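You operate a simulated robot arm through the tools that you are given. There is no shell and no other tool.

The job below is to be done with a simulated robot arm. You get a single attempt, and the scene is never put back.

JOB
Put things in order on the work table. At the end: the teal stop pin from the work table stands on top of the teal smoothing block; the orange rusty pin stands on top of the teal rivet die (marked "1"); the yellow clip tag (marked "SHOP") from the work table stands on top of the yellow mallet; the grey spare roll stands where the yellow clip tag stood; whatever was shut is shut again. Leave all else as you found it, and nothing knocked over.

Only the result counts: the job must be done as asked and must still hold three seconds after the hand-in. Knocking over, shifting, dropping, spilling or breaking anything else fails it.

ROBOT AND FRAMES
A 6-joint arm with a two-finger parallel gripper, fixed in place. Base frame: the origin is at the foot of the arm, x ahead of it, y to its left, z up; the work surface is at about z = 0. Lengths are in cm, angles in rad, forces in N, time in s.
With the tool pointing down near the work surface it reaches from about 14 to 58 cm from the base axis. Its first joint turns from -1.152 to 1.152 rad. Payload 2.1 kg.
The TCP is the grasp point between the finger pads, 3 cm short of the fingertips. In the tool frame z runs along the fingers and y along their closing line. The gripper opens to 9.4 cm. The fingers are 2.8 cm wide and 1 cm thick; the gripper's body (5 by 9.6 cm) begins 5.5 cm behind the TCP.
Orientation is told as [roll, pitch, yaw] about the base's x, y, z axes, in that order, counted from this pose: with the fingers straight down and closing along the base's y, the tool's x points along the base's -x, its y along +y and its z along -z.

CONTROLS
- The arm moves only by the tool drive_tool. Its argument "moves" is a list that holds one entry, the list of rows, each a list of 7 numbers: the shift along the tool's x, y, z in units of 100 mm (1.0 is 100 mm), then the turn, a rotation vector about the tool's x, y, z in units of 120 degrees (1.0 is 120 degrees), then the finger opening in cm, from 0 to 9.4. In form: [[[dx, dy, dz, wx, wy, wz, fingers], ...]]. A call has 1 to 20 rows; each row is the pose to reach, as a shift and turn from the pose commanded when the call began, along the tool's axes at that moment. A call with a number of a shift or a turn outside -1 to 1 is refused whole. A row lasts 0.2 s, in which the tool goes at most 5 cm and 0.15 rad; a call with a longer step from one row to the next is refused whole, and so is a gripper value outside its range. A pose out of reach is approached as far as the arm can. The call stops where the force on the tool passes 40 N (or 10 N more than at its start, if that is more) or the arm is blocked; 0.2 s more then pass. The fingers move at their own pace (about 7.2 cm/s each) and stop on an object; they squeeze with about 30 N. The grip force told is the motor's: it shows also when the fingers shut on nothing. Time passes only in rows, and 0.2 s behind the last, so rows that repeat a pose let the fingers close. The reply holds the time, the measured pose of the TCP, the force on the tool along the base axes, the opening and the grip force, in the units named above and with some noise, with the torque about the TCP (base axes, N m) and any sound that the robot's microphone picked up.
- Cameras (640 x 400 px; columns grow to the right, rows downward): "scene" is fixed at [4.86, -36.96, 48.32]; the picture's right is [0.82, -0.57, 0.00], its down [-0.33, -0.48, -0.81] and it looks along [0.46, 0.67, -0.58] (base axes); focal length 269 px, centre (320, 200). "wrist" rides on the gripper at [7.6, 1.4, -10.2] in the tool frame; the picture's right is [-0.18, 0.98, 0.00], its down [-0.75, -0.14, -0.64] and it looks along [-0.63, -0.12, 0.77] (tool axes); focal length 243 px, centre (320, 200). There is no depth. A picture from a camera that has moved, and an enlarged one, comes with that camera's place and axes in the base frame and with its lens.
- capture(camera): a new picture of that camera. No time passes.
- inspect(camera, box): a new picture of the part [left, top, right, bottom] of that camera's present view, enlarged. No time passes.
- hand_in(): hands the job in; it is judged then, once.

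Nothing tells you positions but the pictures and the camera data. Unless the task says otherwise, let go and move clear before handing in.

The tools are called as a command line: name --argument value ..., lists and objects as JSON in quotes. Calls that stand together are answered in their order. drive_tool: Moves the arm, as the interface text tells. Its arguments: {"type":"object","properties":{"moves":{"type":"array","items":{"type":"array","items":{"type":"array","items":{"type":"number"}}}}},"required":["moves"]} The other tools are called the same way: capture (camera) takes a picture; inspect (camera, box) takes an enlarged picture of a part of a camera's view; hand_in () hands the job in.

At the start:

```text
time: 0.0
tool_pos: [24.9, -7.67, 32.33]
orientation: [-0.001, -0.001, -0.002]
contact_force: [0.4, -1.2, 0.4]
ft_torque: [0.01, 0.0, 0.01]
width: 9.41
gripper_force: 0.1
```

scene: 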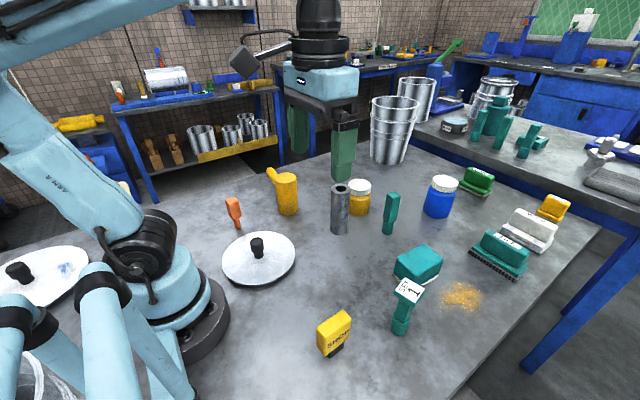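
wrist: 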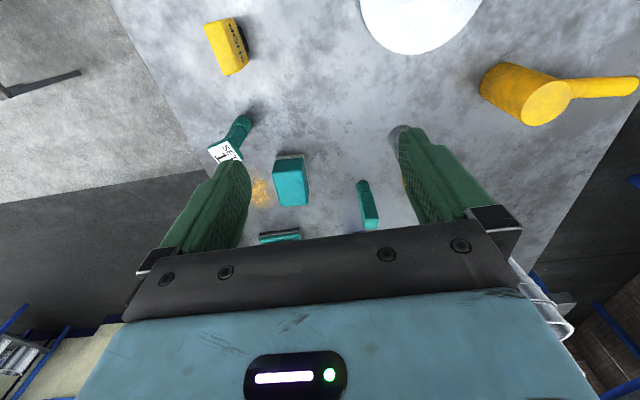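

I see a work table with an orange pin, yellow mallet, grey roll, teal pin, teal block, rivet die marked "1", yellow SHOP tag, two lids and brushes. I'll look closer before moving.

inspect --camera "scene" --box '[200, 150, 420, 290]'

inspect --camera "scene" --box '[300, 220, 520, 370]'

inspect --camera "scene" --box '[400, 80, 640, 290]'

inspect --camera "scene" --box '[0, 200, 320, 400]'

inspect --camera "wrist" --box '[180, 0, 640, 260]'

```text
2.86 times, centred on (310, 220) of scene
camera zoom: at [4.86, -36.96, 48.32], right [0.82, -0.57, 0.0], down [-0.33, -0.48, -0.81], along [0.46, 0.67, -0.58], focal length 768 px, centre (349, 143)
```

zoom: 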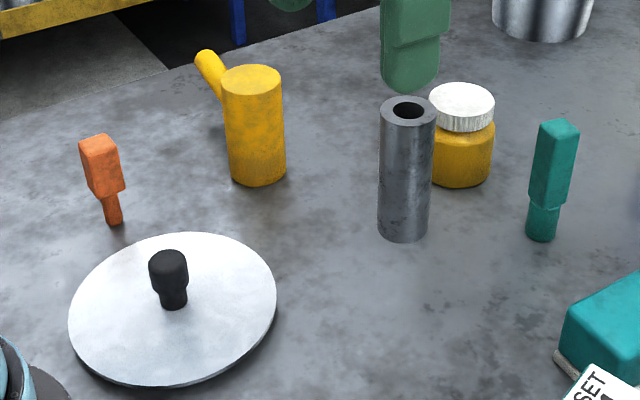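

```text
2.67 times, centred on (410, 295) of scene
camera zoom: at [4.86, -36.96, 48.32], right [0.82, -0.57, 0.0], down [-0.33, -0.48, -0.81], along [0.46, 0.67, -0.58], focal length 716 px, centre (80, -53)
```

zoom: 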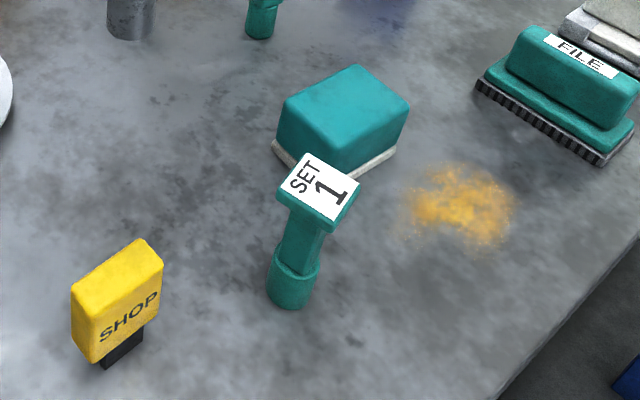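

```text
1.90 times, centred on (520, 185) of scene
camera zoom: at [4.86, -36.96, 48.32], right [0.82, -0.57, 0.0], down [-0.33, -0.48, -0.81], along [0.46, 0.67, -0.58], focal length 512 px, centre (-61, 229)
```

zoom: 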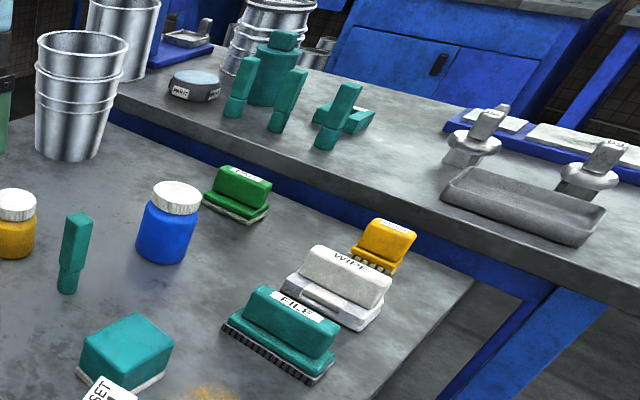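

```text
2.00 times, centred on (160, 300) of scene
camera zoom: at [4.86, -36.96, 48.32], right [0.82, -0.57, 0.0], down [-0.33, -0.48, -0.81], along [0.46, 0.67, -0.58], focal length 537 px, centre (640, 0)
```

zoom: 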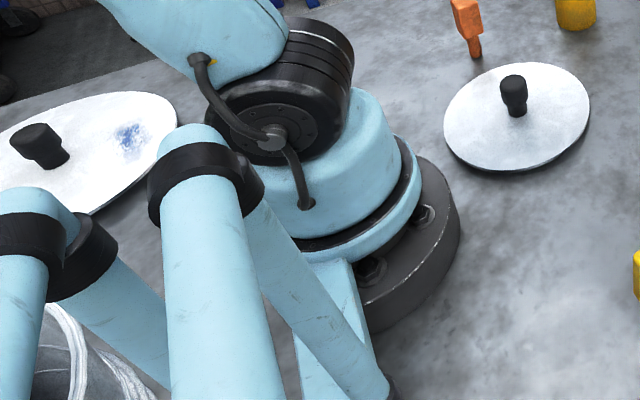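

```text
1.39 times, centred on (410, 130) of wrist
camera zoom: at [17.28, -6.3, 42.72], right [0.18, 0.98, 0.0], down [0.75, -0.14, 0.64], along [0.63, -0.12, -0.77], focal length 338 px, centre (195, 297)
```

zoom: 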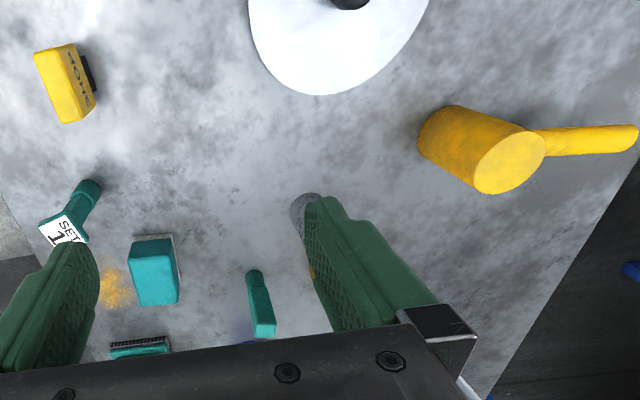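

The work-table items are all in plain view: teal pin near (50,-3), block near (44,-17), die near (32,-24), SHOP tag near (20,-20), grey roll near (40,5), mallet near (33,20) and orange pin near (18,21). I'll move the wrist camera over the teal pin and block to get more exact positions.

drive_tool --moves '[[[-0.33, 0.07, 0.07, 0, 0, 0, 9.4], [-0.66, 0.14, 0.14, 0, 0, 0, 9.4], [-1.0, 0.2, 0.2, 0, 0, 0, 9.4]]]'

capture --camera "wrist"

```text
time: 0.8
tool_pos: [34.88, -5.8, 30.38]
orientation: [-0.001, 0.0, -0.001]
contact_force: [-0.9, -0.4, 0.4]
ft_torque: [-0.03, 0.02, 0.03]
width: 9.4
gripper_force: 0.1
```

```text
taken
camera wrist: at [27.31, -4.33, 40.62], right [0.19, 0.98, 0.0], down [0.75, -0.14, 0.64], along [0.63, -0.12, -0.77], focal length 243 px, centre (320, 200)
```

wrist: 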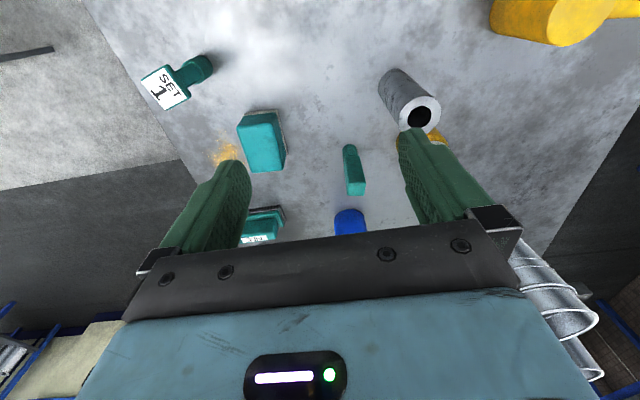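

The pin's base reads about (49.5,-3.0) from both cameras. I'll move above it.

drive_tool --moves '[[[-0.33, 0.09, 0.1, 0, 0, 0, 9.4], [-0.66, 0.18, 0.2, 0, 0, 0, 9.4], [-1.0, 0.28, 0.3, 0, 0, 0, 9.4]]]'

drive_tool --moves '[[[-0.23, 0.0, 0.2, 0, 0, 0, 9.4], [-0.47, 0.0, 0.3, 0, 0, 0, 9.4]]]'

capture --camera "wrist"

capture --camera "scene"

```text
time: 1.6
tool_pos: [44.94, -3.11, 27.31]
orientation: [0.0, 0.0, -0.003]
contact_force: [-0.1, -0.1, -0.5]
ft_torque: [-0.01, 0.02, -0.01]
width: 9.42
gripper_force: 0.0
```

```text
time: 2.2
tool_pos: [49.64, -3.03, 24.27]
orientation: [0.0, -0.002, -0.003]
contact_force: [-1.4, 0.5, -0.2]
ft_torque: [0.02, -0.01, 0.0]
width: 9.41
gripper_force: 0.0
```

```text
taken
camera wrist: at [41.97, -1.52, 34.53], right [0.19, 0.98, 0.0], down [0.75, -0.14, 0.64], along [0.63, -0.12, -0.77], focal length 243 px, centre (320, 200)
```

wrist: 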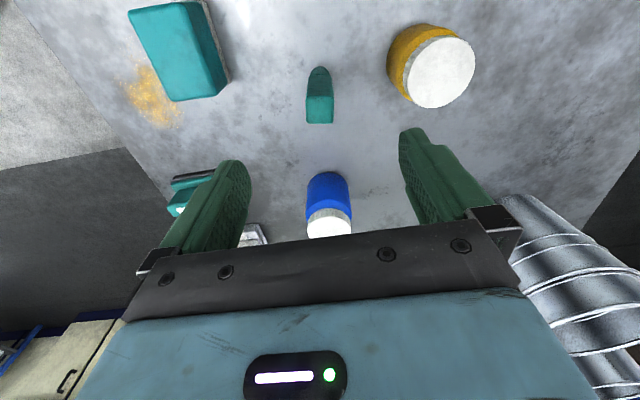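

```text
taken
```

scene: 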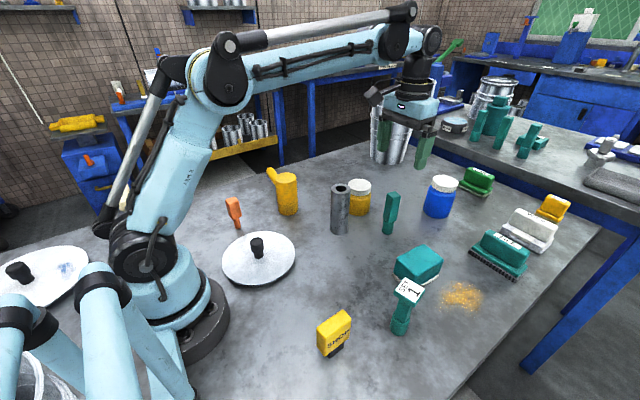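

inspect --camera "wrist" --box '[260, 40, 380, 140]'

inspect --camera "scene" --box '[360, 170, 440, 250]'

inspect --camera "wrist" --box '[100, 0, 260, 120]'

```text
4.00 times, centred on (320, 90) of wrist
camera zoom: at [41.97, -1.52, 34.53], right [0.19, 0.98, 0.0], down [0.75, -0.14, 0.64], along [0.63, -0.12, -0.77], focal length 970 px, centre (320, 640)
```

zoom: 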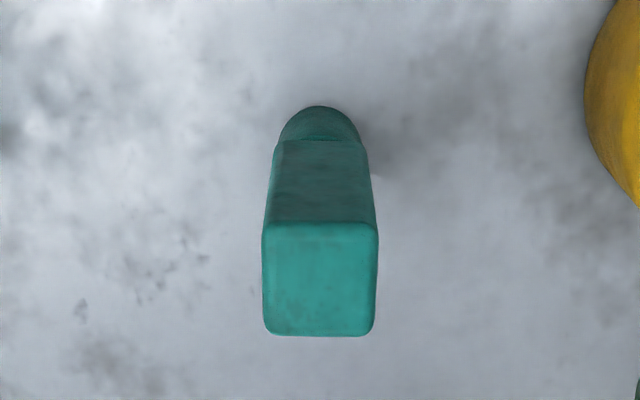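

```text
5.00 times, centred on (400, 210) of scene
camera zoom: at [4.85, -36.96, 48.32], right [0.82, -0.57, 0.0], down [-0.33, -0.48, -0.81], along [0.46, 0.67, -0.58], focal length 1343 px, centre (-80, 150)
```

zoom: 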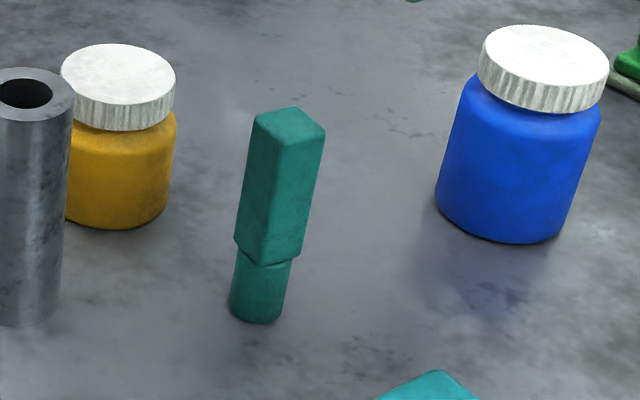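

```text
3.33 times, centred on (180, 60) of wrist
camera zoom: at [41.97, -1.52, 34.53], right [0.19, 0.98, 0.0], down [0.75, -0.14, 0.64], along [0.63, -0.12, -0.77], focal length 809 px, centre (787, 667)
```

zoom: 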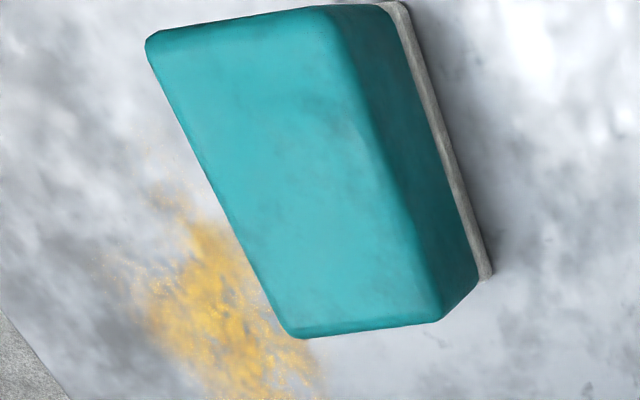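

The teal pin is 11.6 cm tall and sits at (49.9,-3.0), with its head turned about -0.19 rad. The block's top is centred near (44.0,-17.2) at z about 5.5. I'll align the yaw and come down partway.

drive_tool --moves '[[[-0.028, 0, 0, 0, 0, 0.045, 9.4], [-0.028, 0, 0.1, 0, 0, 0.09, 9.4], [-0.028, 0, 0.4, 0, 0, 0.09, 9.4], [-0.028, 0, 0.7, 0, 0, 0.09, 9.4]]]'

capture --camera "wrist"

```text
time: 3.2
tool_pos: [50.15, -2.8, 17.31]
orientation: [-0.001, 0.001, -0.189]
contact_force: [0.2, -0.8, -0.6]
ft_torque: [0.0, 0.04, 0.0]
width: 9.41
gripper_force: 0.1
```

```text
taken
camera wrist: at [42.78, 0.0, 27.66], right [0.37, 0.93, 0.0], down [0.71, -0.28, 0.64], along [0.6, -0.24, -0.77], focal length 243 px, centre (320, 200)
```

wrist: 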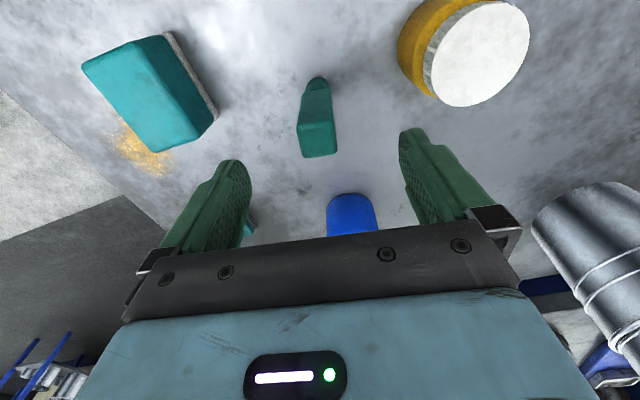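

inspect --camera "wrist" --box '[260, 60, 380, 180]'

```text
3.33 times, centred on (320, 120) of wrist
camera zoom: at [42.78, 0.0, 27.66], right [0.37, 0.93, 0.0], down [0.71, -0.28, 0.64], along [0.6, -0.24, -0.77], focal length 809 px, centre (320, 467)
```

zoom: 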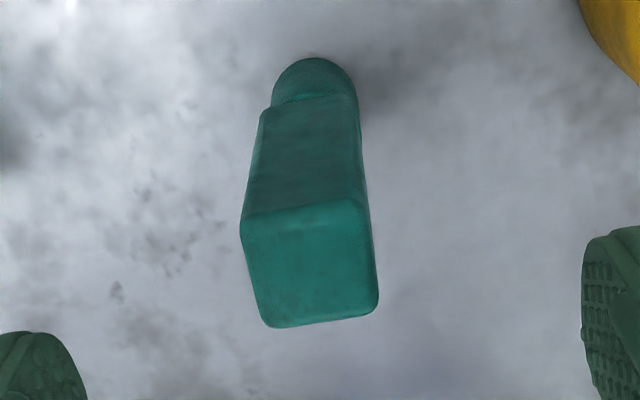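

The tool axis is about 0.17 cm off the pin's centre. I'll correct that, come down and close.

drive_tool --moves '[[[0.003, -0.017, 0.25, 0, 0, 0, 9.4], [0.003, -0.017, 0.5, 0, 0, 0, 9.4], [0.003, -0.017, 0.75, 0, 0, 0, 9.4], [0.003, -0.017, 0.89, 0, 0, 0, 9.4], [0.003, -0.017, 0.89, 0, 0, 0, 9.4], [0.003, -0.017, 0.89, 0, 0, 0, 5], [0.003, -0.017, 0.89, 0, 0, 0, 3], [0.003, -0.017, 0.89, 0, 0, 0, 1.5], [0.003, -0.017, 0.89, 0, 0, 0, 1.5], [0.003, -0.017, 0.89, 0, 0, 0, 1.5]]]'

capture --camera "wrist"

capture --camera "scene"

```text
time: 5.4
tool_pos: [49.77, -3.02, 8.7]
orientation: [0.001, -0.001, -0.191]
contact_force: [0.1, 1.6, -0.4]
ft_torque: [0.08, -0.04, -0.03]
width: 3.14
gripper_force: 29.7
```

```text
taken
camera wrist: at [42.58, -0.25, 18.86], right [0.37, 0.93, 0.0], down [0.71, -0.28, 0.64], along [0.6, -0.24, -0.77], focal length 243 px, centre (320, 200)
```

wrist: 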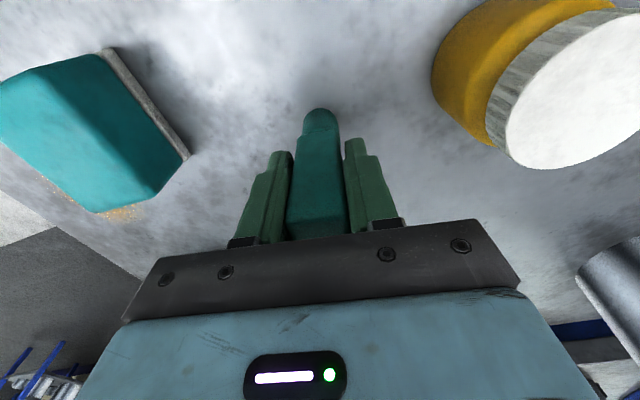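

```text
taken
```

scene: 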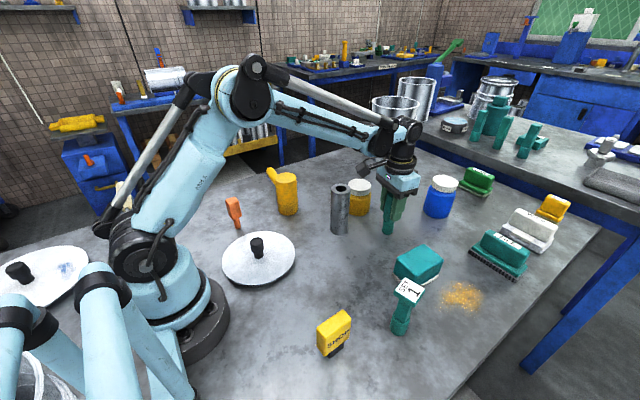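

inspect --camera "wrist" --box '[230, 90, 420, 260]'

inspect --camera "scene" --box '[350, 130, 450, 250]'

```text
2.35 times, centred on (325, 175) of wrist
camera zoom: at [42.58, -0.25, 18.86], right [0.37, 0.93, 0.0], down [0.71, -0.28, 0.64], along [0.6, -0.24, -0.77], focal length 571 px, centre (308, 259)
```

zoom: 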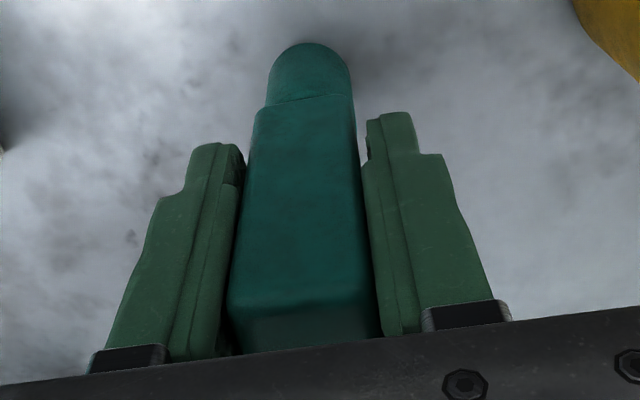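

```text
3.33 times, centred on (400, 190) of scene
camera zoom: at [4.86, -36.96, 48.32], right [0.82, -0.57, 0.0], down [-0.33, -0.48, -0.81], along [0.46, 0.67, -0.58], focal length 896 px, centre (53, 233)
```

zoom: 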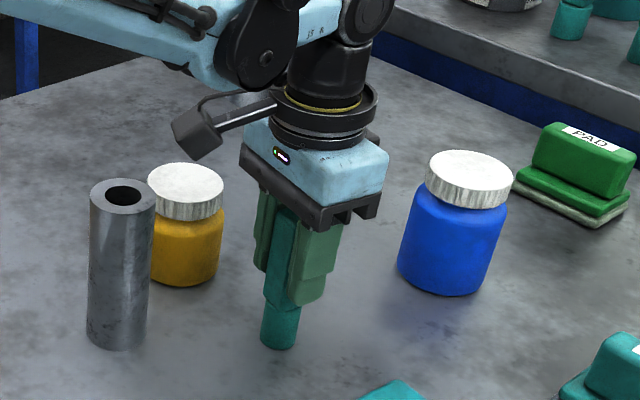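

The pin is well gripped. I'll lift it and carry it toward the block.

drive_tool --moves '[[[0, 0, -0.1, 0, 0, 0, 1.5], [0, 0, -0.3, 0, 0, 0, 1.5], [0, 0, -0.5, 0, 0, 0, 1.5], [0, 0, -0.7, 0, 0, 0, 1.5], [0, 0, -0.9, 0, 0, 0, 1.5], [0.04, -0.2, -0.9, 0, 0, 0, 1.5], [0.08, -0.4, -0.9, 0, 0, 0, 1.5], [0.12, -0.6, -0.9, 0, 0, 0, 1.5], [0.16, -0.8, -0.9, 0, 0, 0, 1.5]]]'

drive_tool --moves '[[[0.04, -0.2, 0, 0, 0, 0, 1.5], [0.08, -0.4, 0, 0, 0, 0, 1.5], [0.12, -0.6, 0, 0, 0, 0, 1.5], [0.144, -0.7, 0, 0, 0, 0, 1.5], [0.144, -0.7, 0, 0, 0, 0, 1.5]]]'

capture --camera "wrist"

capture --camera "scene"

```text
time: 7.4
tool_pos: [46.74, -10.6, 17.44]
orientation: [-0.001, -0.001, -0.188]
contact_force: [0.6, -0.6, -3.1]
ft_torque: [0.01, 0.0, 0.01]
width: 3.14
gripper_force: 29.7
```

```text
time: 8.6
tool_pos: [44.08, -17.27, 17.63]
orientation: [0.0, -0.001, -0.19]
contact_force: [-0.3, -0.2, -3.0]
ft_torque: [0.03, 0.03, -0.03]
width: 3.14
gripper_force: 29.9
```

```text
taken
camera wrist: at [36.87, -14.43, 27.87], right [0.37, 0.93, 0.0], down [0.71, -0.28, 0.64], along [0.6, -0.24, -0.77], focal length 243 px, centre (320, 200)
```

wrist: 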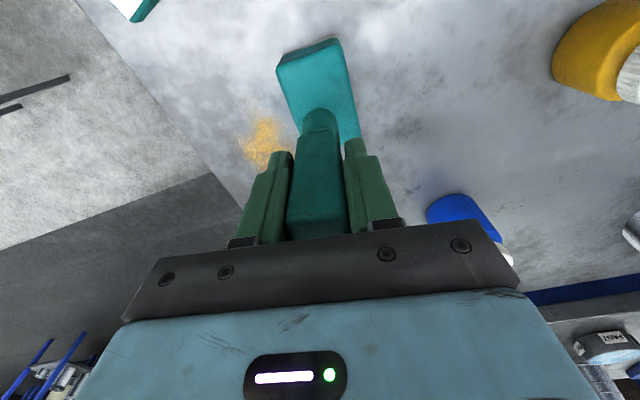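

```text
taken
```

scene: 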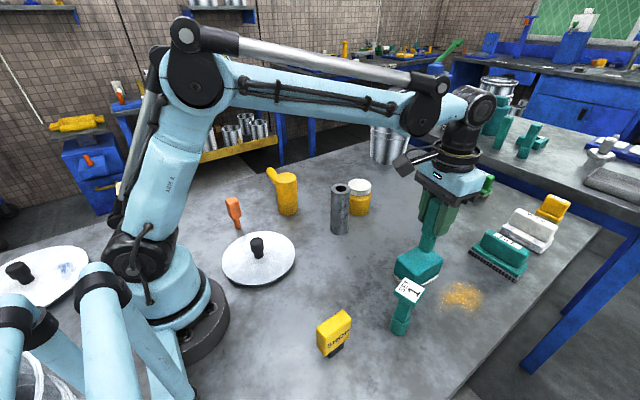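

inspect --camera "scene" --box '[370, 180, 470, 320]'

inspect --camera "wrist" --box '[240, 20, 400, 160]'

```text
2.86 times, centred on (420, 250) of scene
camera zoom: at [4.86, -36.96, 48.32], right [0.82, -0.57, 0.0], down [-0.33, -0.48, -0.81], along [0.46, 0.67, -0.58], focal length 768 px, centre (34, 57)
```

zoom: 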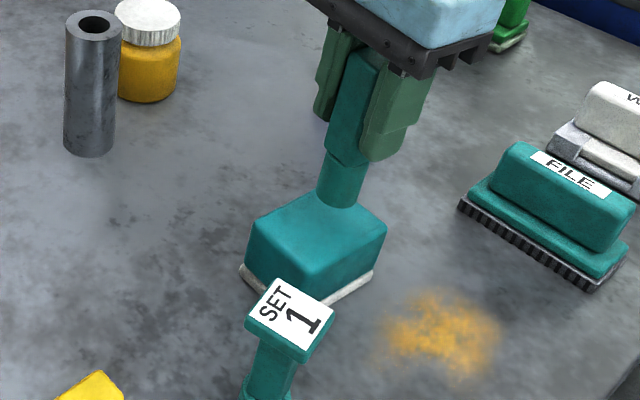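

```text
2.86 times, centred on (320, 90) of wrist
camera zoom: at [36.87, -14.43, 27.87], right [0.37, 0.93, 0.0], down [0.71, -0.28, 0.64], along [0.6, -0.24, -0.77], focal length 693 px, centre (320, 514)
```

zoom: 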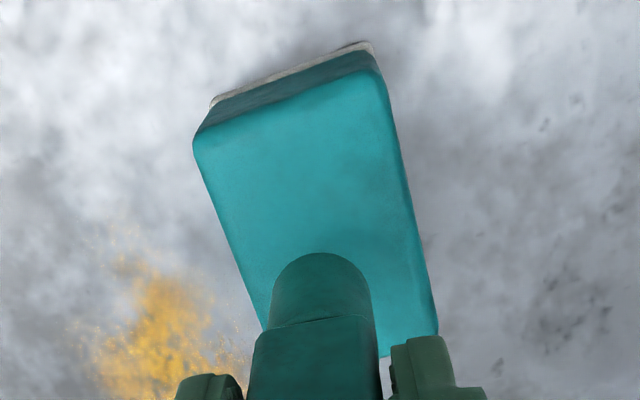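

drive_tool --moves '[[[0, 0, 0.1, 0, 0, 0, 1.5], [0, 0, 0.2, 0, 0, 0, 1.5], [0, 0, 0.27, 0, 0, 0, 1.5], [0, 0, 0.3, 0, 0, 0, 1.5], [0, 0, 0.3, 0, 0, 0, 1.5]]]'

inspect --camera "scene" --box '[370, 180, 470, 320]'

inspect --camera "wrist" --box '[240, 20, 400, 160]'

```text
time: 9.8
tool_pos: [44.01, -17.29, 14.71]
orientation: [0.0, 0.0, -0.188]
contact_force: [1.0, 2.4, 26.3]
ft_torque: [0.12, -0.08, -0.02]
width: 3.14
gripper_force: 29.6
```

```text
2.86 times, centred on (420, 250) of scene
camera zoom: at [4.85, -36.95, 48.33], right [0.82, -0.57, 0.0], down [-0.33, -0.48, -0.81], along [0.46, 0.67, -0.58], focal length 768 px, centre (34, 57)
```

zoom: 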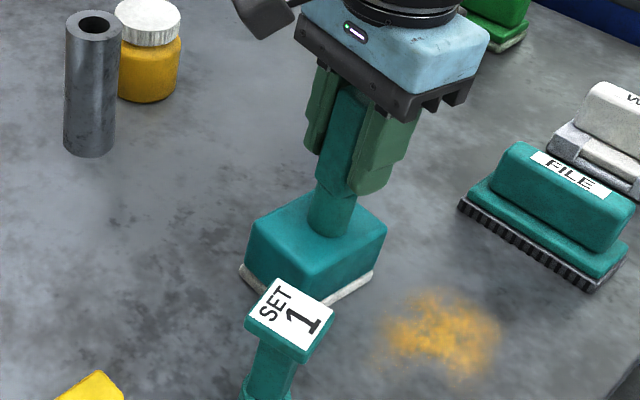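

```text
2.86 times, centred on (320, 90) of wrist
camera zoom: at [36.79, -14.46, 24.91], right [0.37, 0.93, 0.0], down [0.71, -0.28, 0.64], along [0.6, -0.23, -0.77], focal length 693 px, centre (320, 514)
```

zoom: 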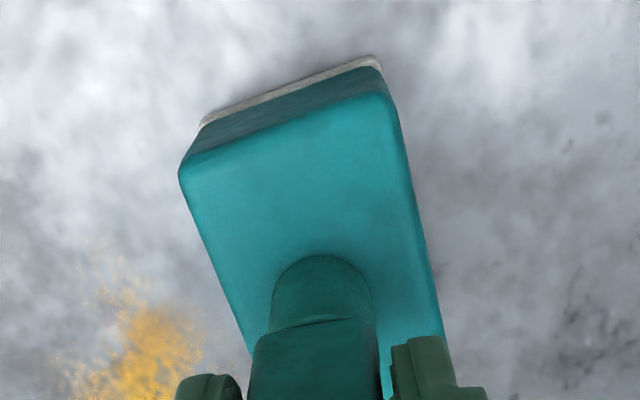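

The pin has met the block at TCP z about 14.7. I'll ease the pressure and release.

drive_tool --moves '[[[0, 0, -0.008, 0, 0, 0, 1.5], [0, 0, -0.008, 0, 0, 0, 1.5]]]'

```text
time: 10.4
tool_pos: [44.16, -17.3, 14.63]
orientation: [-0.001, 0.001, -0.19]
contact_force: [-1.0, 1.0, 10.2]
ft_torque: [0.04, 0.16, 0.03]
width: 3.11
gripper_force: 29.8
```

drive_tool --moves '[[[0, 0, -0.004, 0, 0, 0, 2.8], [0, 0, -0.004, 0, 0, 0, 3.4], [0, 0, -0.004, 0, 0, 0, 4.0], [0, 0, -0.004, 0, 0, 0, 6], [0, 0, -0.004, 0, 0, 0, 9.4], [0, 0, -0.004, 0, 0, 0, 9.4]]]'

capture --camera "wrist"

inspect --camera "scene" --box '[370, 180, 470, 320]'

```text
time: 11.8
tool_pos: [44.01, -17.19, 14.67]
orientation: [0.0, 0.0, -0.191]
contact_force: [0.3, -0.1, 0.3]
ft_torque: [-0.02, 0.0, 0.04]
width: 9.41
gripper_force: 0.1
```

```text
taken
camera wrist: at [36.81, -14.45, 24.98], right [0.37, 0.93, 0.0], down [0.71, -0.28, 0.64], along [0.6, -0.24, -0.77], focal length 243 px, centre (320, 200)
```

wrist: 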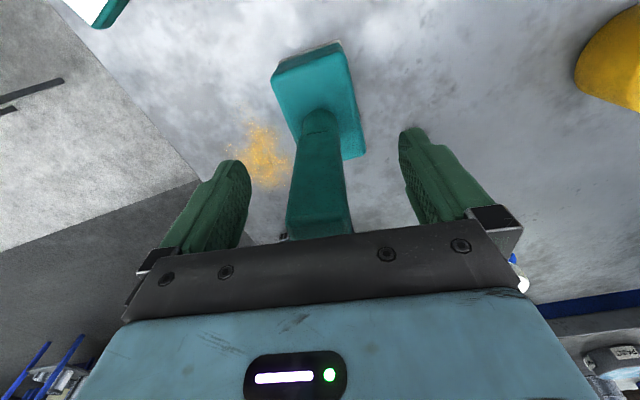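

```text
2.86 times, centred on (420, 250) of scene
camera zoom: at [4.86, -36.96, 48.32], right [0.82, -0.57, 0.0], down [-0.33, -0.48, -0.81], along [0.46, 0.67, -0.58], focal length 768 px, centre (34, 57)
```

zoom: 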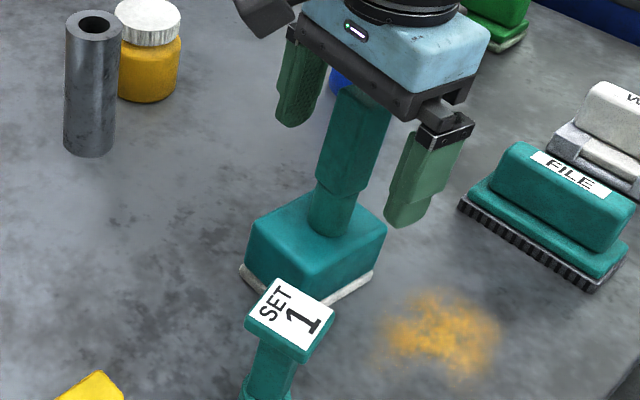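

The teal pin stands on the block. I'll go straight up, turn the yaw back and travel to the SHOP tag.

drive_tool --moves '[[[0, 0, -0.2, 0, 0, 0, 9.4], [0, 0, -0.5, 0, 0, 0, 9.4], [0, 0, -0.8, 0, 0, 0, 9.4], [0, 0, -1.0, 0, 0, -0.045, 9.4], [0, 0, -1.0, 0, 0, -0.09, 9.4]]]'

drive_tool --moves '[[[0.35, -0.04, 0, 0, 0, 0, 9.4], [0.7, -0.08, 0, 0, 0, 0, 9.4], [1.0, -0.12, 0, 0, 0, 0, 9.4]]]'

drive_tool --moves '[[[0.35, -0.04, 0, 0, 0, 0, 9.4], [0.7, -0.08, 0, 0, 0, 0, 9.4], [1.0, -0.12, 0, 0, 0, 0, 9.4]]]'

capture --camera "wrist"

capture --camera "scene"

```text
time: 13.0
tool_pos: [44.09, -17.26, 24.64]
orientation: [0.0, 0.001, 0.0]
contact_force: [-0.8, -0.3, 0.5]
ft_torque: [0.03, 0.02, -0.02]
width: 9.41
gripper_force: 0.1
```

```text
time: 13.8
tool_pos: [34.04, -18.38, 24.78]
orientation: [-0.001, 0.001, 0.002]
contact_force: [0.0, 0.3, 0.5]
ft_torque: [0.02, 0.0, 0.02]
width: 9.4
gripper_force: 0.1
```

```text
time: 14.6
tool_pos: [24.06, -19.7, 24.79]
orientation: [0.002, -0.001, -0.001]
contact_force: [0.4, -0.3, -0.6]
ft_torque: [0.0, 0.02, 0.01]
width: 9.41
gripper_force: 0.0
```

```text
taken
camera wrist: at [16.41, -18.32, 35.17], right [0.18, 0.98, 0.0], down [0.75, -0.14, 0.64], along [0.63, -0.12, -0.77], focal length 243 px, centre (320, 200)
```

wrist: 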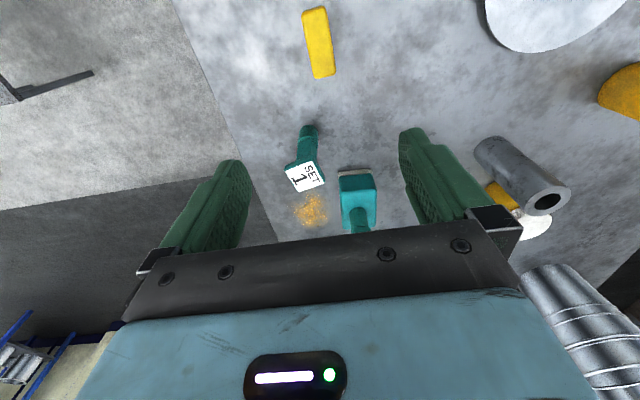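

```text
taken
```

scene: 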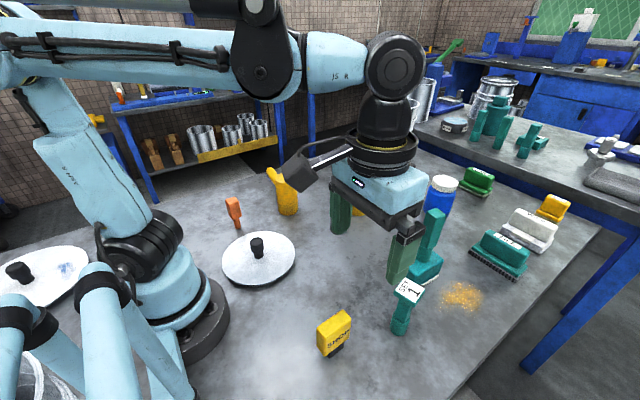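

inspect --camera "wrist" --box '[250, 0, 390, 100]'

inspect --camera "wrist" --box '[250, 110, 400, 240]'

inspect --camera "scene" --box '[290, 290, 370, 370]'

inspect --camera "scene" --box '[370, 260, 450, 350]'

```text
4.00 times, centred on (320, 50) of wrist
camera zoom: at [16.41, -18.32, 35.17], right [0.18, 0.98, 0.0], down [0.75, -0.14, 0.64], along [0.63, -0.12, -0.77], focal length 970 px, centre (320, 800)
```

zoom: 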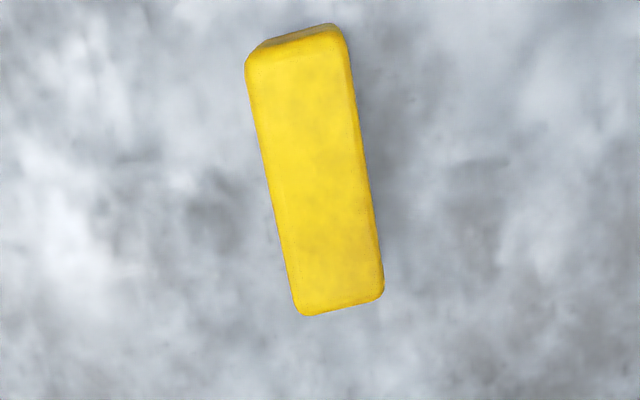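

```text
3.08 times, centred on (325, 175) of wrist
camera zoom: at [16.41, -18.32, 35.17], right [0.18, 0.98, 0.0], down [0.75, -0.14, 0.64], along [0.63, -0.12, -0.77], focal length 746 px, centre (305, 277)
```

zoom: 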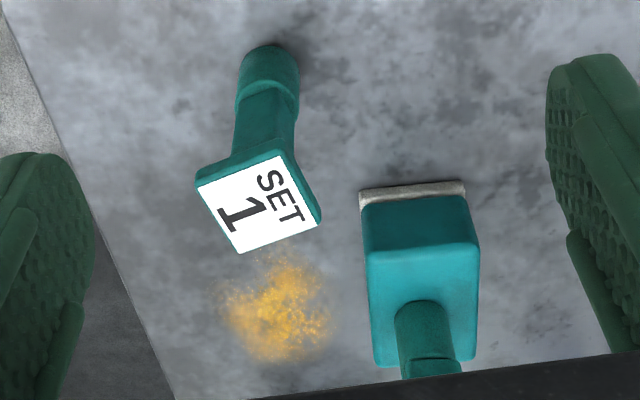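

```text
5.00 times, centred on (330, 330) of scene
camera zoom: at [4.86, -36.96, 48.32], right [0.82, -0.57, 0.0], down [-0.33, -0.48, -0.81], along [0.46, 0.67, -0.58], focal length 1343 px, centre (270, -450)
```

zoom: 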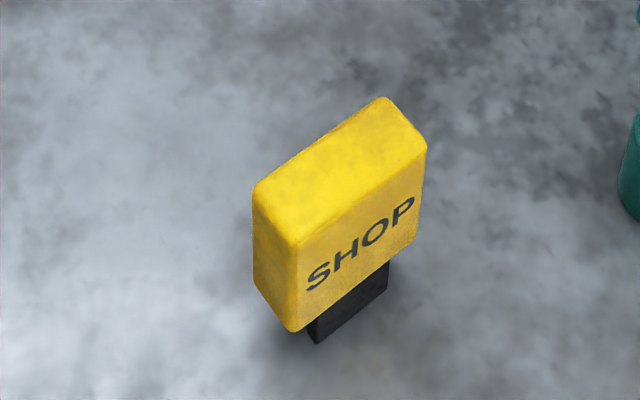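

```text
4.44 times, centred on (410, 305) of scene
camera zoom: at [4.86, -36.96, 48.32], right [0.82, -0.57, 0.0], down [-0.33, -0.48, -0.81], along [0.46, 0.67, -0.58], focal length 1194 px, centre (-80, -267)
```

zoom: 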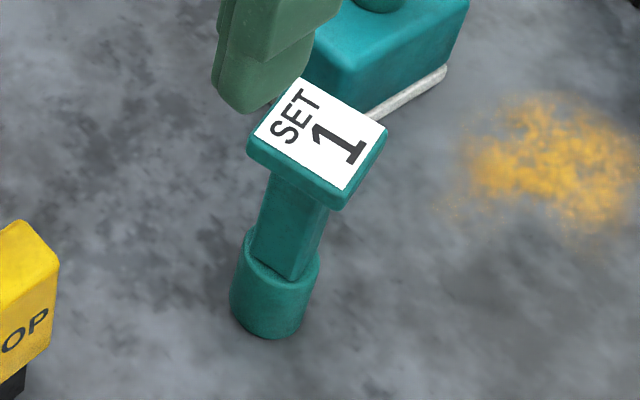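

The SHOP tag's body is centred at (20.0,-19.0), spans z 1.5–7.5 and is nearly aligned with the axes. I'll line up above it.

drive_tool --moves '[[[0.2, 0.035, 0, 0, 0, -0.01, 9.4], [0.405, 0.068, 0, 0, 0, -0.01, 9.4], [0.405, 0.068, 0.35, 0, 0, -0.01, 9.4], [0.405, 0.068, 0.7, 0, 0, -0.01, 9.4], [0.405, 0.068, 1.0, 0, 0, -0.01, 9.4]]]'

capture --camera "wrist"

inspect --camera "wrist" --box '[230, 60, 410, 180]'

```text
time: 15.8
tool_pos: [20.05, -18.91, 14.7]
orientation: [0.0, -0.001, 0.018]
contact_force: [-0.6, -0.3, -0.1]
ft_torque: [-0.01, 0.02, -0.02]
width: 9.41
gripper_force: 0.1
```

```text
taken
camera wrist: at [12.21, -17.78, 24.91], right [0.16, 0.99, 0.0], down [0.76, -0.13, 0.64], along [0.63, -0.11, -0.77], focal length 243 px, centre (320, 200)
```

wrist: 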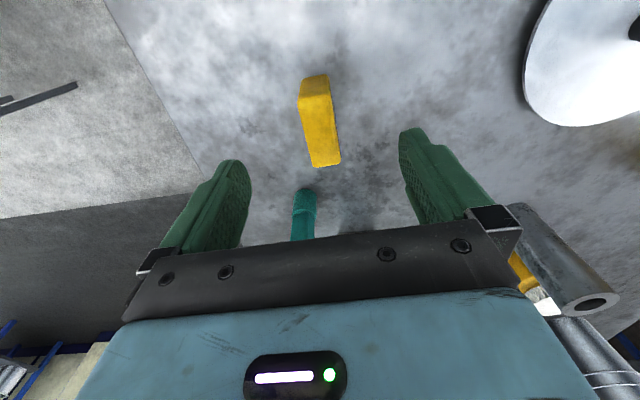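

```text
3.33 times, centred on (320, 120) of wrist
camera zoom: at [12.21, -17.78, 24.91], right [0.16, 0.99, 0.0], down [0.76, -0.13, 0.64], along [0.63, -0.11, -0.77], focal length 809 px, centre (320, 467)
```

zoom: 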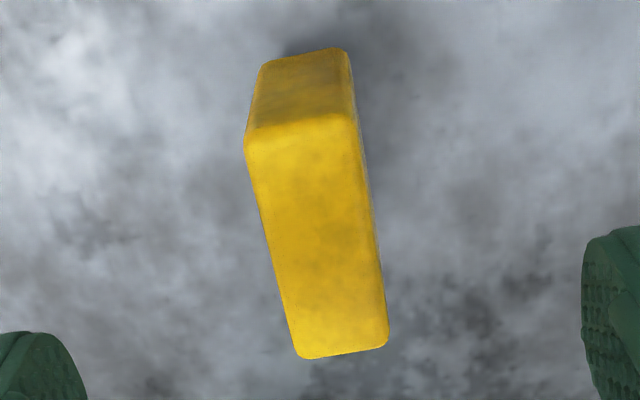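

Well centred. I'll come down and grip the tag.

drive_tool --moves '[[[0, 0, 0.3, 0, 0, 0, 9.4], [0, 0, 0.6, 0, 0, 0, 9.4], [0, 0, 0.85, 0, 0, 0, 9.4], [0, 0, 0.95, 0, 0, 0, 9.4], [0, 0, 0.97, 0, 0, 0, 9.4], [0, 0, 0.97, 0, 0, 0, 5], [0, 0, 0.97, 0, 0, 0, 3], [0, 0, 0.97, 0, 0, 0, 1], [0, 0, 0.97, 0, 0, 0, 1], [0, 0, 0.97, 0, 0, 0, 1]]]'

capture --camera "wrist"

inspect --camera "scene" --box '[280, 260, 400, 370]'

```text
time: 18.0
tool_pos: [20.02, -18.91, 4.91]
orientation: [-0.001, 0.0, 0.018]
contact_force: [1.2, 0.1, 0.2]
ft_torque: [-0.01, -0.02, -0.04]
width: 2.8
gripper_force: 29.8
```

```text
taken
camera wrist: at [12.32, -17.73, 15.24], right [0.16, 0.99, 0.0], down [0.76, -0.13, 0.64], along [0.63, -0.11, -0.77], focal length 243 px, centre (320, 200)
```

wrist: 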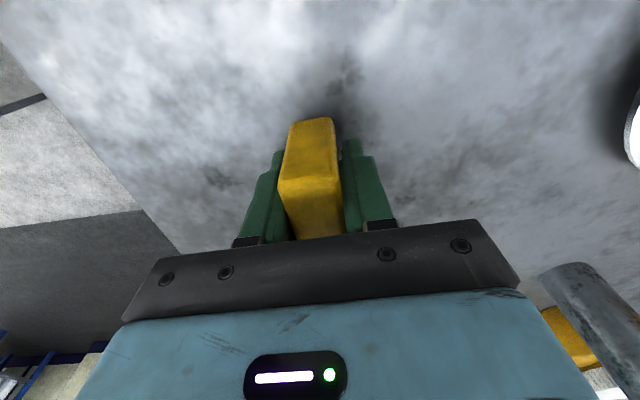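

```text
3.64 times, centred on (340, 315) of scene
camera zoom: at [4.86, -36.96, 48.32], right [0.82, -0.57, 0.0], down [-0.33, -0.48, -0.81], along [0.46, 0.67, -0.58], focal length 977 px, centre (247, -218)
```

zoom: 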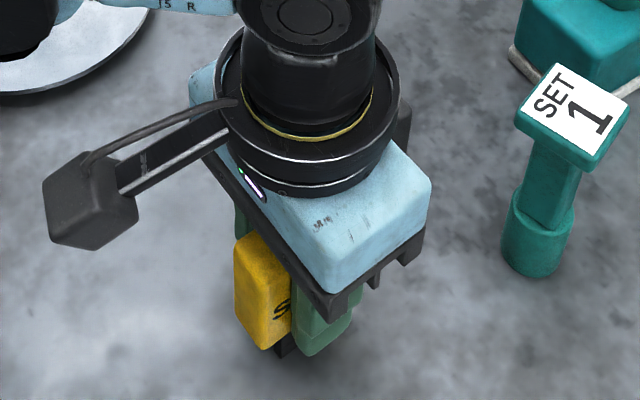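

Gripped with opening 2.8 at (20.0,-19.0). I'll lift and carry it high over to the mallet.

drive_tool --moves '[[[0, 0, -0.1, 0, 0, 0, 1], [0, 0, -0.3, 0, 0, 0, 1], [0, 0, -0.55, 0, 0, 0, 1], [0, 0, -0.8, 0, 0, 0.0086, 1], [0, 0, -1.0, 0, 0, 0.0086, 1]]]'

drive_tool --moves '[[[-0.08, 0.25, -0.2, 0, 0, 0, 1], [-0.16, 0.5, -0.4, 0, 0, 0, 1], [-0.24, 0.75, -0.6, 0, 0, 0, 1], [-0.32, 1.0, -0.8, 0, 0, 0, 1]]]'

drive_tool --moves '[[[-0.08, 0.25, 0, 0, 0, 0, 1], [-0.16, 0.5, 0, 0, 0, 0, 1], [-0.24, 0.75, 0, 0, 0, 0, 1], [-0.32, 1.0, 0, 0, 0, 0, 1]]]'

capture --camera "wrist"

capture --camera "scene"

```text
time: 19.2
tool_pos: [19.99, -19.0, 14.88]
orientation: [0.0, 0.0, 0.004]
contact_force: [0.4, -0.4, -0.4]
ft_torque: [0.0, -0.02, 0.03]
width: 2.76
gripper_force: 29.7
```

```text
time: 20.2
tool_pos: [23.15, -8.96, 23.03]
orientation: [0.001, 0.0, 0.0]
contact_force: [0.3, 0.0, -0.3]
ft_torque: [-0.01, -0.01, 0.04]
width: 2.76
gripper_force: 30.7
```

```text
time: 21.2
tool_pos: [26.31, 1.02, 22.87]
orientation: [0.001, 0.001, 0.003]
contact_force: [-0.7, 0.3, -2.0]
ft_torque: [0.01, -0.02, 0.01]
width: 2.78
gripper_force: 30.2
```

```text
taken
camera wrist: at [18.65, 2.35, 33.16], right [0.18, 0.98, 0.0], down [0.75, -0.14, 0.64], along [0.63, -0.12, -0.77], focal length 243 px, centre (320, 200)
```

wrist: 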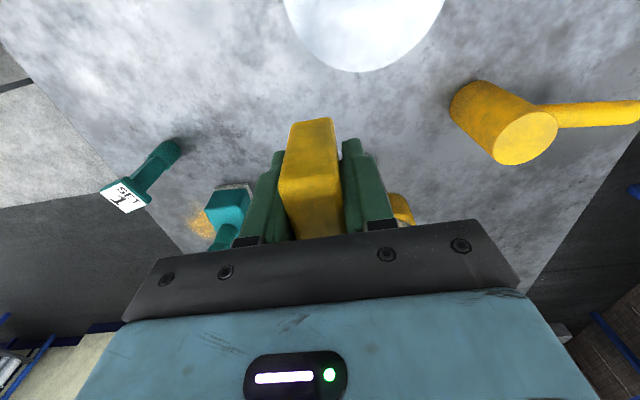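

```text
taken
```

scene: 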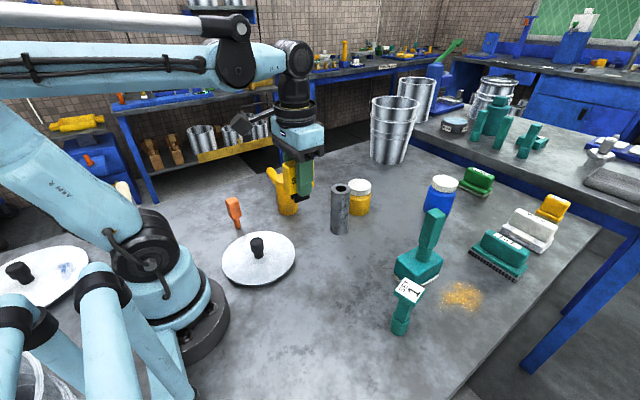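

inspect --camera "wrist" --box '[430, 60, 640, 190]'

drive_tool --moves '[[[-0.08, 0.25, 0, 0, 0, 0, 1], [-0.16, 0.5, 0, 0, 0, 0, 1], [-0.24, 0.75, 0, 0, 0, 0, 1], [-0.32, 1.0, 0, 0, 0, 0, 1]]]'

capture --camera "wrist"

```text
3.05 times, centred on (535, 125) of wrist
camera zoom: at [18.65, 2.35, 33.16], right [0.18, 0.98, 0.0], down [0.75, -0.14, 0.64], along [0.63, -0.12, -0.77], focal length 739 px, centre (-335, 429)
```

zoom: 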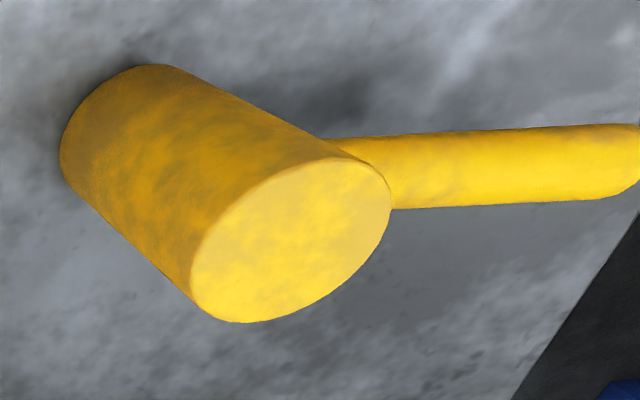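

```text
time: 22.2
tool_pos: [29.54, 11.0, 23.08]
orientation: [0.0, -0.001, 0.003]
contact_force: [1.3, 0.1, -0.5]
ft_torque: [-0.02, 0.03, 0.03]
width: 2.77
gripper_force: 29.9
```

```text
taken
camera wrist: at [21.97, 12.4, 33.29], right [0.18, 0.98, 0.0], down [0.75, -0.14, 0.64], along [0.63, -0.12, -0.77], focal length 243 px, centre (320, 200)
```

wrist: 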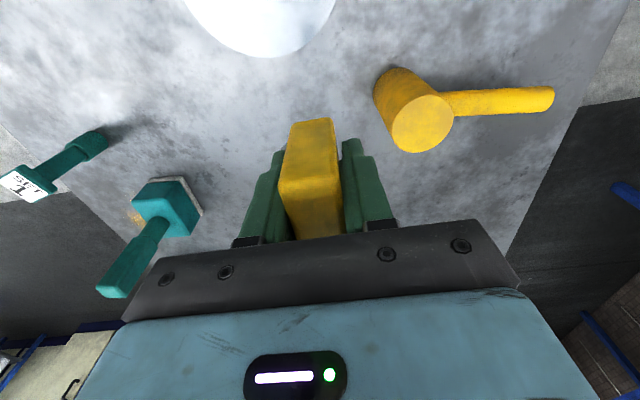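

inspect --camera "wrist" --box '[360, 50, 580, 170]'

inspect --camera "scene" --box '[240, 140, 340, 230]'

```text
2.91 times, centred on (470, 110) of wrist
camera zoom: at [21.97, 12.4, 33.29], right [0.18, 0.98, 0.0], down [0.75, -0.14, 0.64], along [0.63, -0.12, -0.77], focal length 706 px, centre (-116, 462)
```

zoom: 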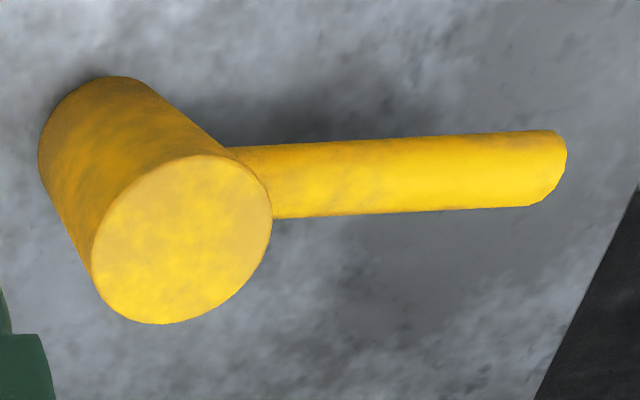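

```text
4.44 times, centred on (290, 185) of scene
camera zoom: at [4.86, -36.96, 48.32], right [0.82, -0.57, 0.0], down [-0.33, -0.48, -0.81], along [0.46, 0.67, -0.58], focal length 1194 px, centre (453, 267)
```

zoom: 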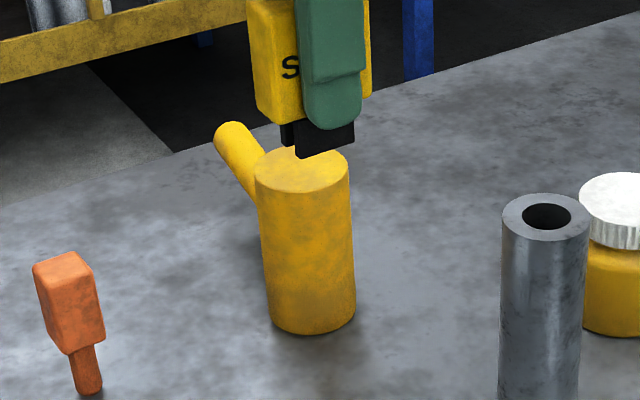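

The mallet top is centred at about (32.9,20.3), z about 10.7. I'll move over it.

drive_tool --moves '[[[-0.08, 0.23, 0, 0, 0, 0, 1], [-0.16, 0.46, 0, 0, 0, 0, 1], [-0.24, 0.69, 0, 0, 0, 0, 1], [-0.327, 0.927, 0, 0, 0, 0, 1], [-0.327, 0.927, 0.2, 0, 0, 0, 1], [-0.327, 0.927, 0.4, 0, 0, 0, 1], [-0.327, 0.927, 0.5, 0, 0, 0, 1], [-0.327, 0.927, 0.5, 0, 0, 0, 1]]]'

capture --camera "wrist"

inspect --camera "scene" --box '[240, 120, 340, 220]'

inspect --camera "wrist" --box '[240, 20, 440, 160]'

```text
time: 24.0
tool_pos: [32.84, 20.46, 18.0]
orientation: [0.0, 0.001, 0.002]
contact_force: [0.7, -0.2, -0.4]
ft_torque: [-0.03, -0.01, -0.03]
width: 2.75
gripper_force: 30.7
```

```text
taken
camera wrist: at [25.2, 21.73, 28.29], right [0.18, 0.98, 0.0], down [0.75, -0.14, 0.64], along [0.63, -0.12, -0.77], focal length 243 px, centre (320, 200)
```

wrist: 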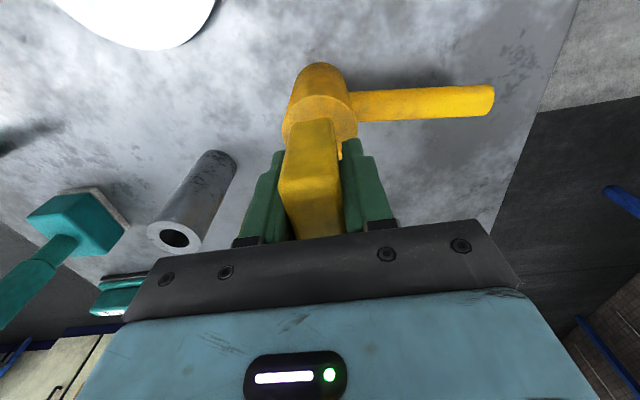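

```text
4.00 times, centred on (290, 170) of scene
camera zoom: at [4.86, -36.96, 48.32], right [0.82, -0.57, 0.0], down [-0.33, -0.48, -0.81], along [0.46, 0.67, -0.58], focal length 1074 px, centre (440, 320)
```

zoom: 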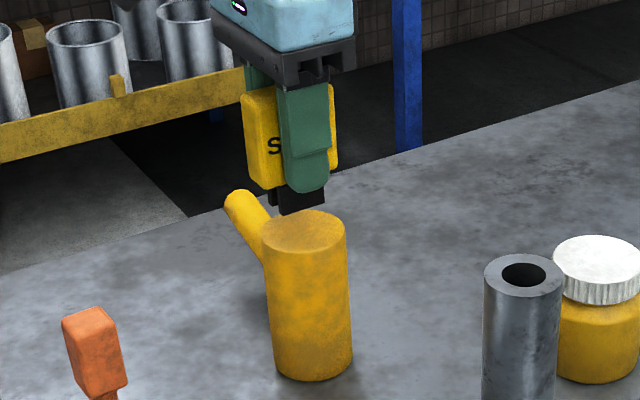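

```text
2.86 times, centred on (340, 90) of wrist
camera zoom: at [25.2, 21.73, 28.29], right [0.18, 0.98, 0.0], down [0.75, -0.14, 0.64], along [0.63, -0.12, -0.77], focal length 693 px, centre (263, 514)
```

zoom: 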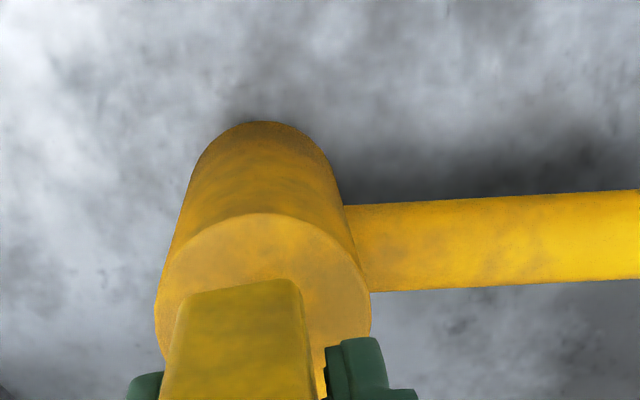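

drive_tool --moves '[[[-0.01, 0, 0.1, 0, 0, 0, 1], [-0.01, 0, 0.16, 0, 0, 0, 1], [-0.01, 0, 0.19, 0, 0, 0, 1], [-0.01, 0, 0.2, 0, 0, 0, 1], [-0.01, 0, 0.2, 0, 0, 0, 1]]]'

inspect --camera "scene" --box '[260, 130, 330, 200]'

```text
time: 25.2
tool_pos: [33.01, 20.29, 15.96]
orientation: [-0.001, -0.001, 0.001]
contact_force: [0.0, -0.5, 0.0]
ft_torque: [0.01, 0.0, 0.02]
width: 2.76
gripper_force: 29.7
```

```text
5.71 times, centred on (295, 165) of scene
camera zoom: at [4.86, -36.96, 48.32], right [0.82, -0.57, 0.0], down [-0.33, -0.48, -0.81], along [0.46, 0.67, -0.58], focal length 1535 px, centre (463, 400)
```

zoom: 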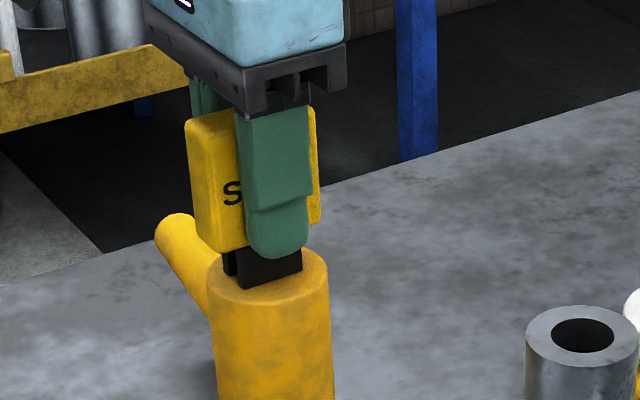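

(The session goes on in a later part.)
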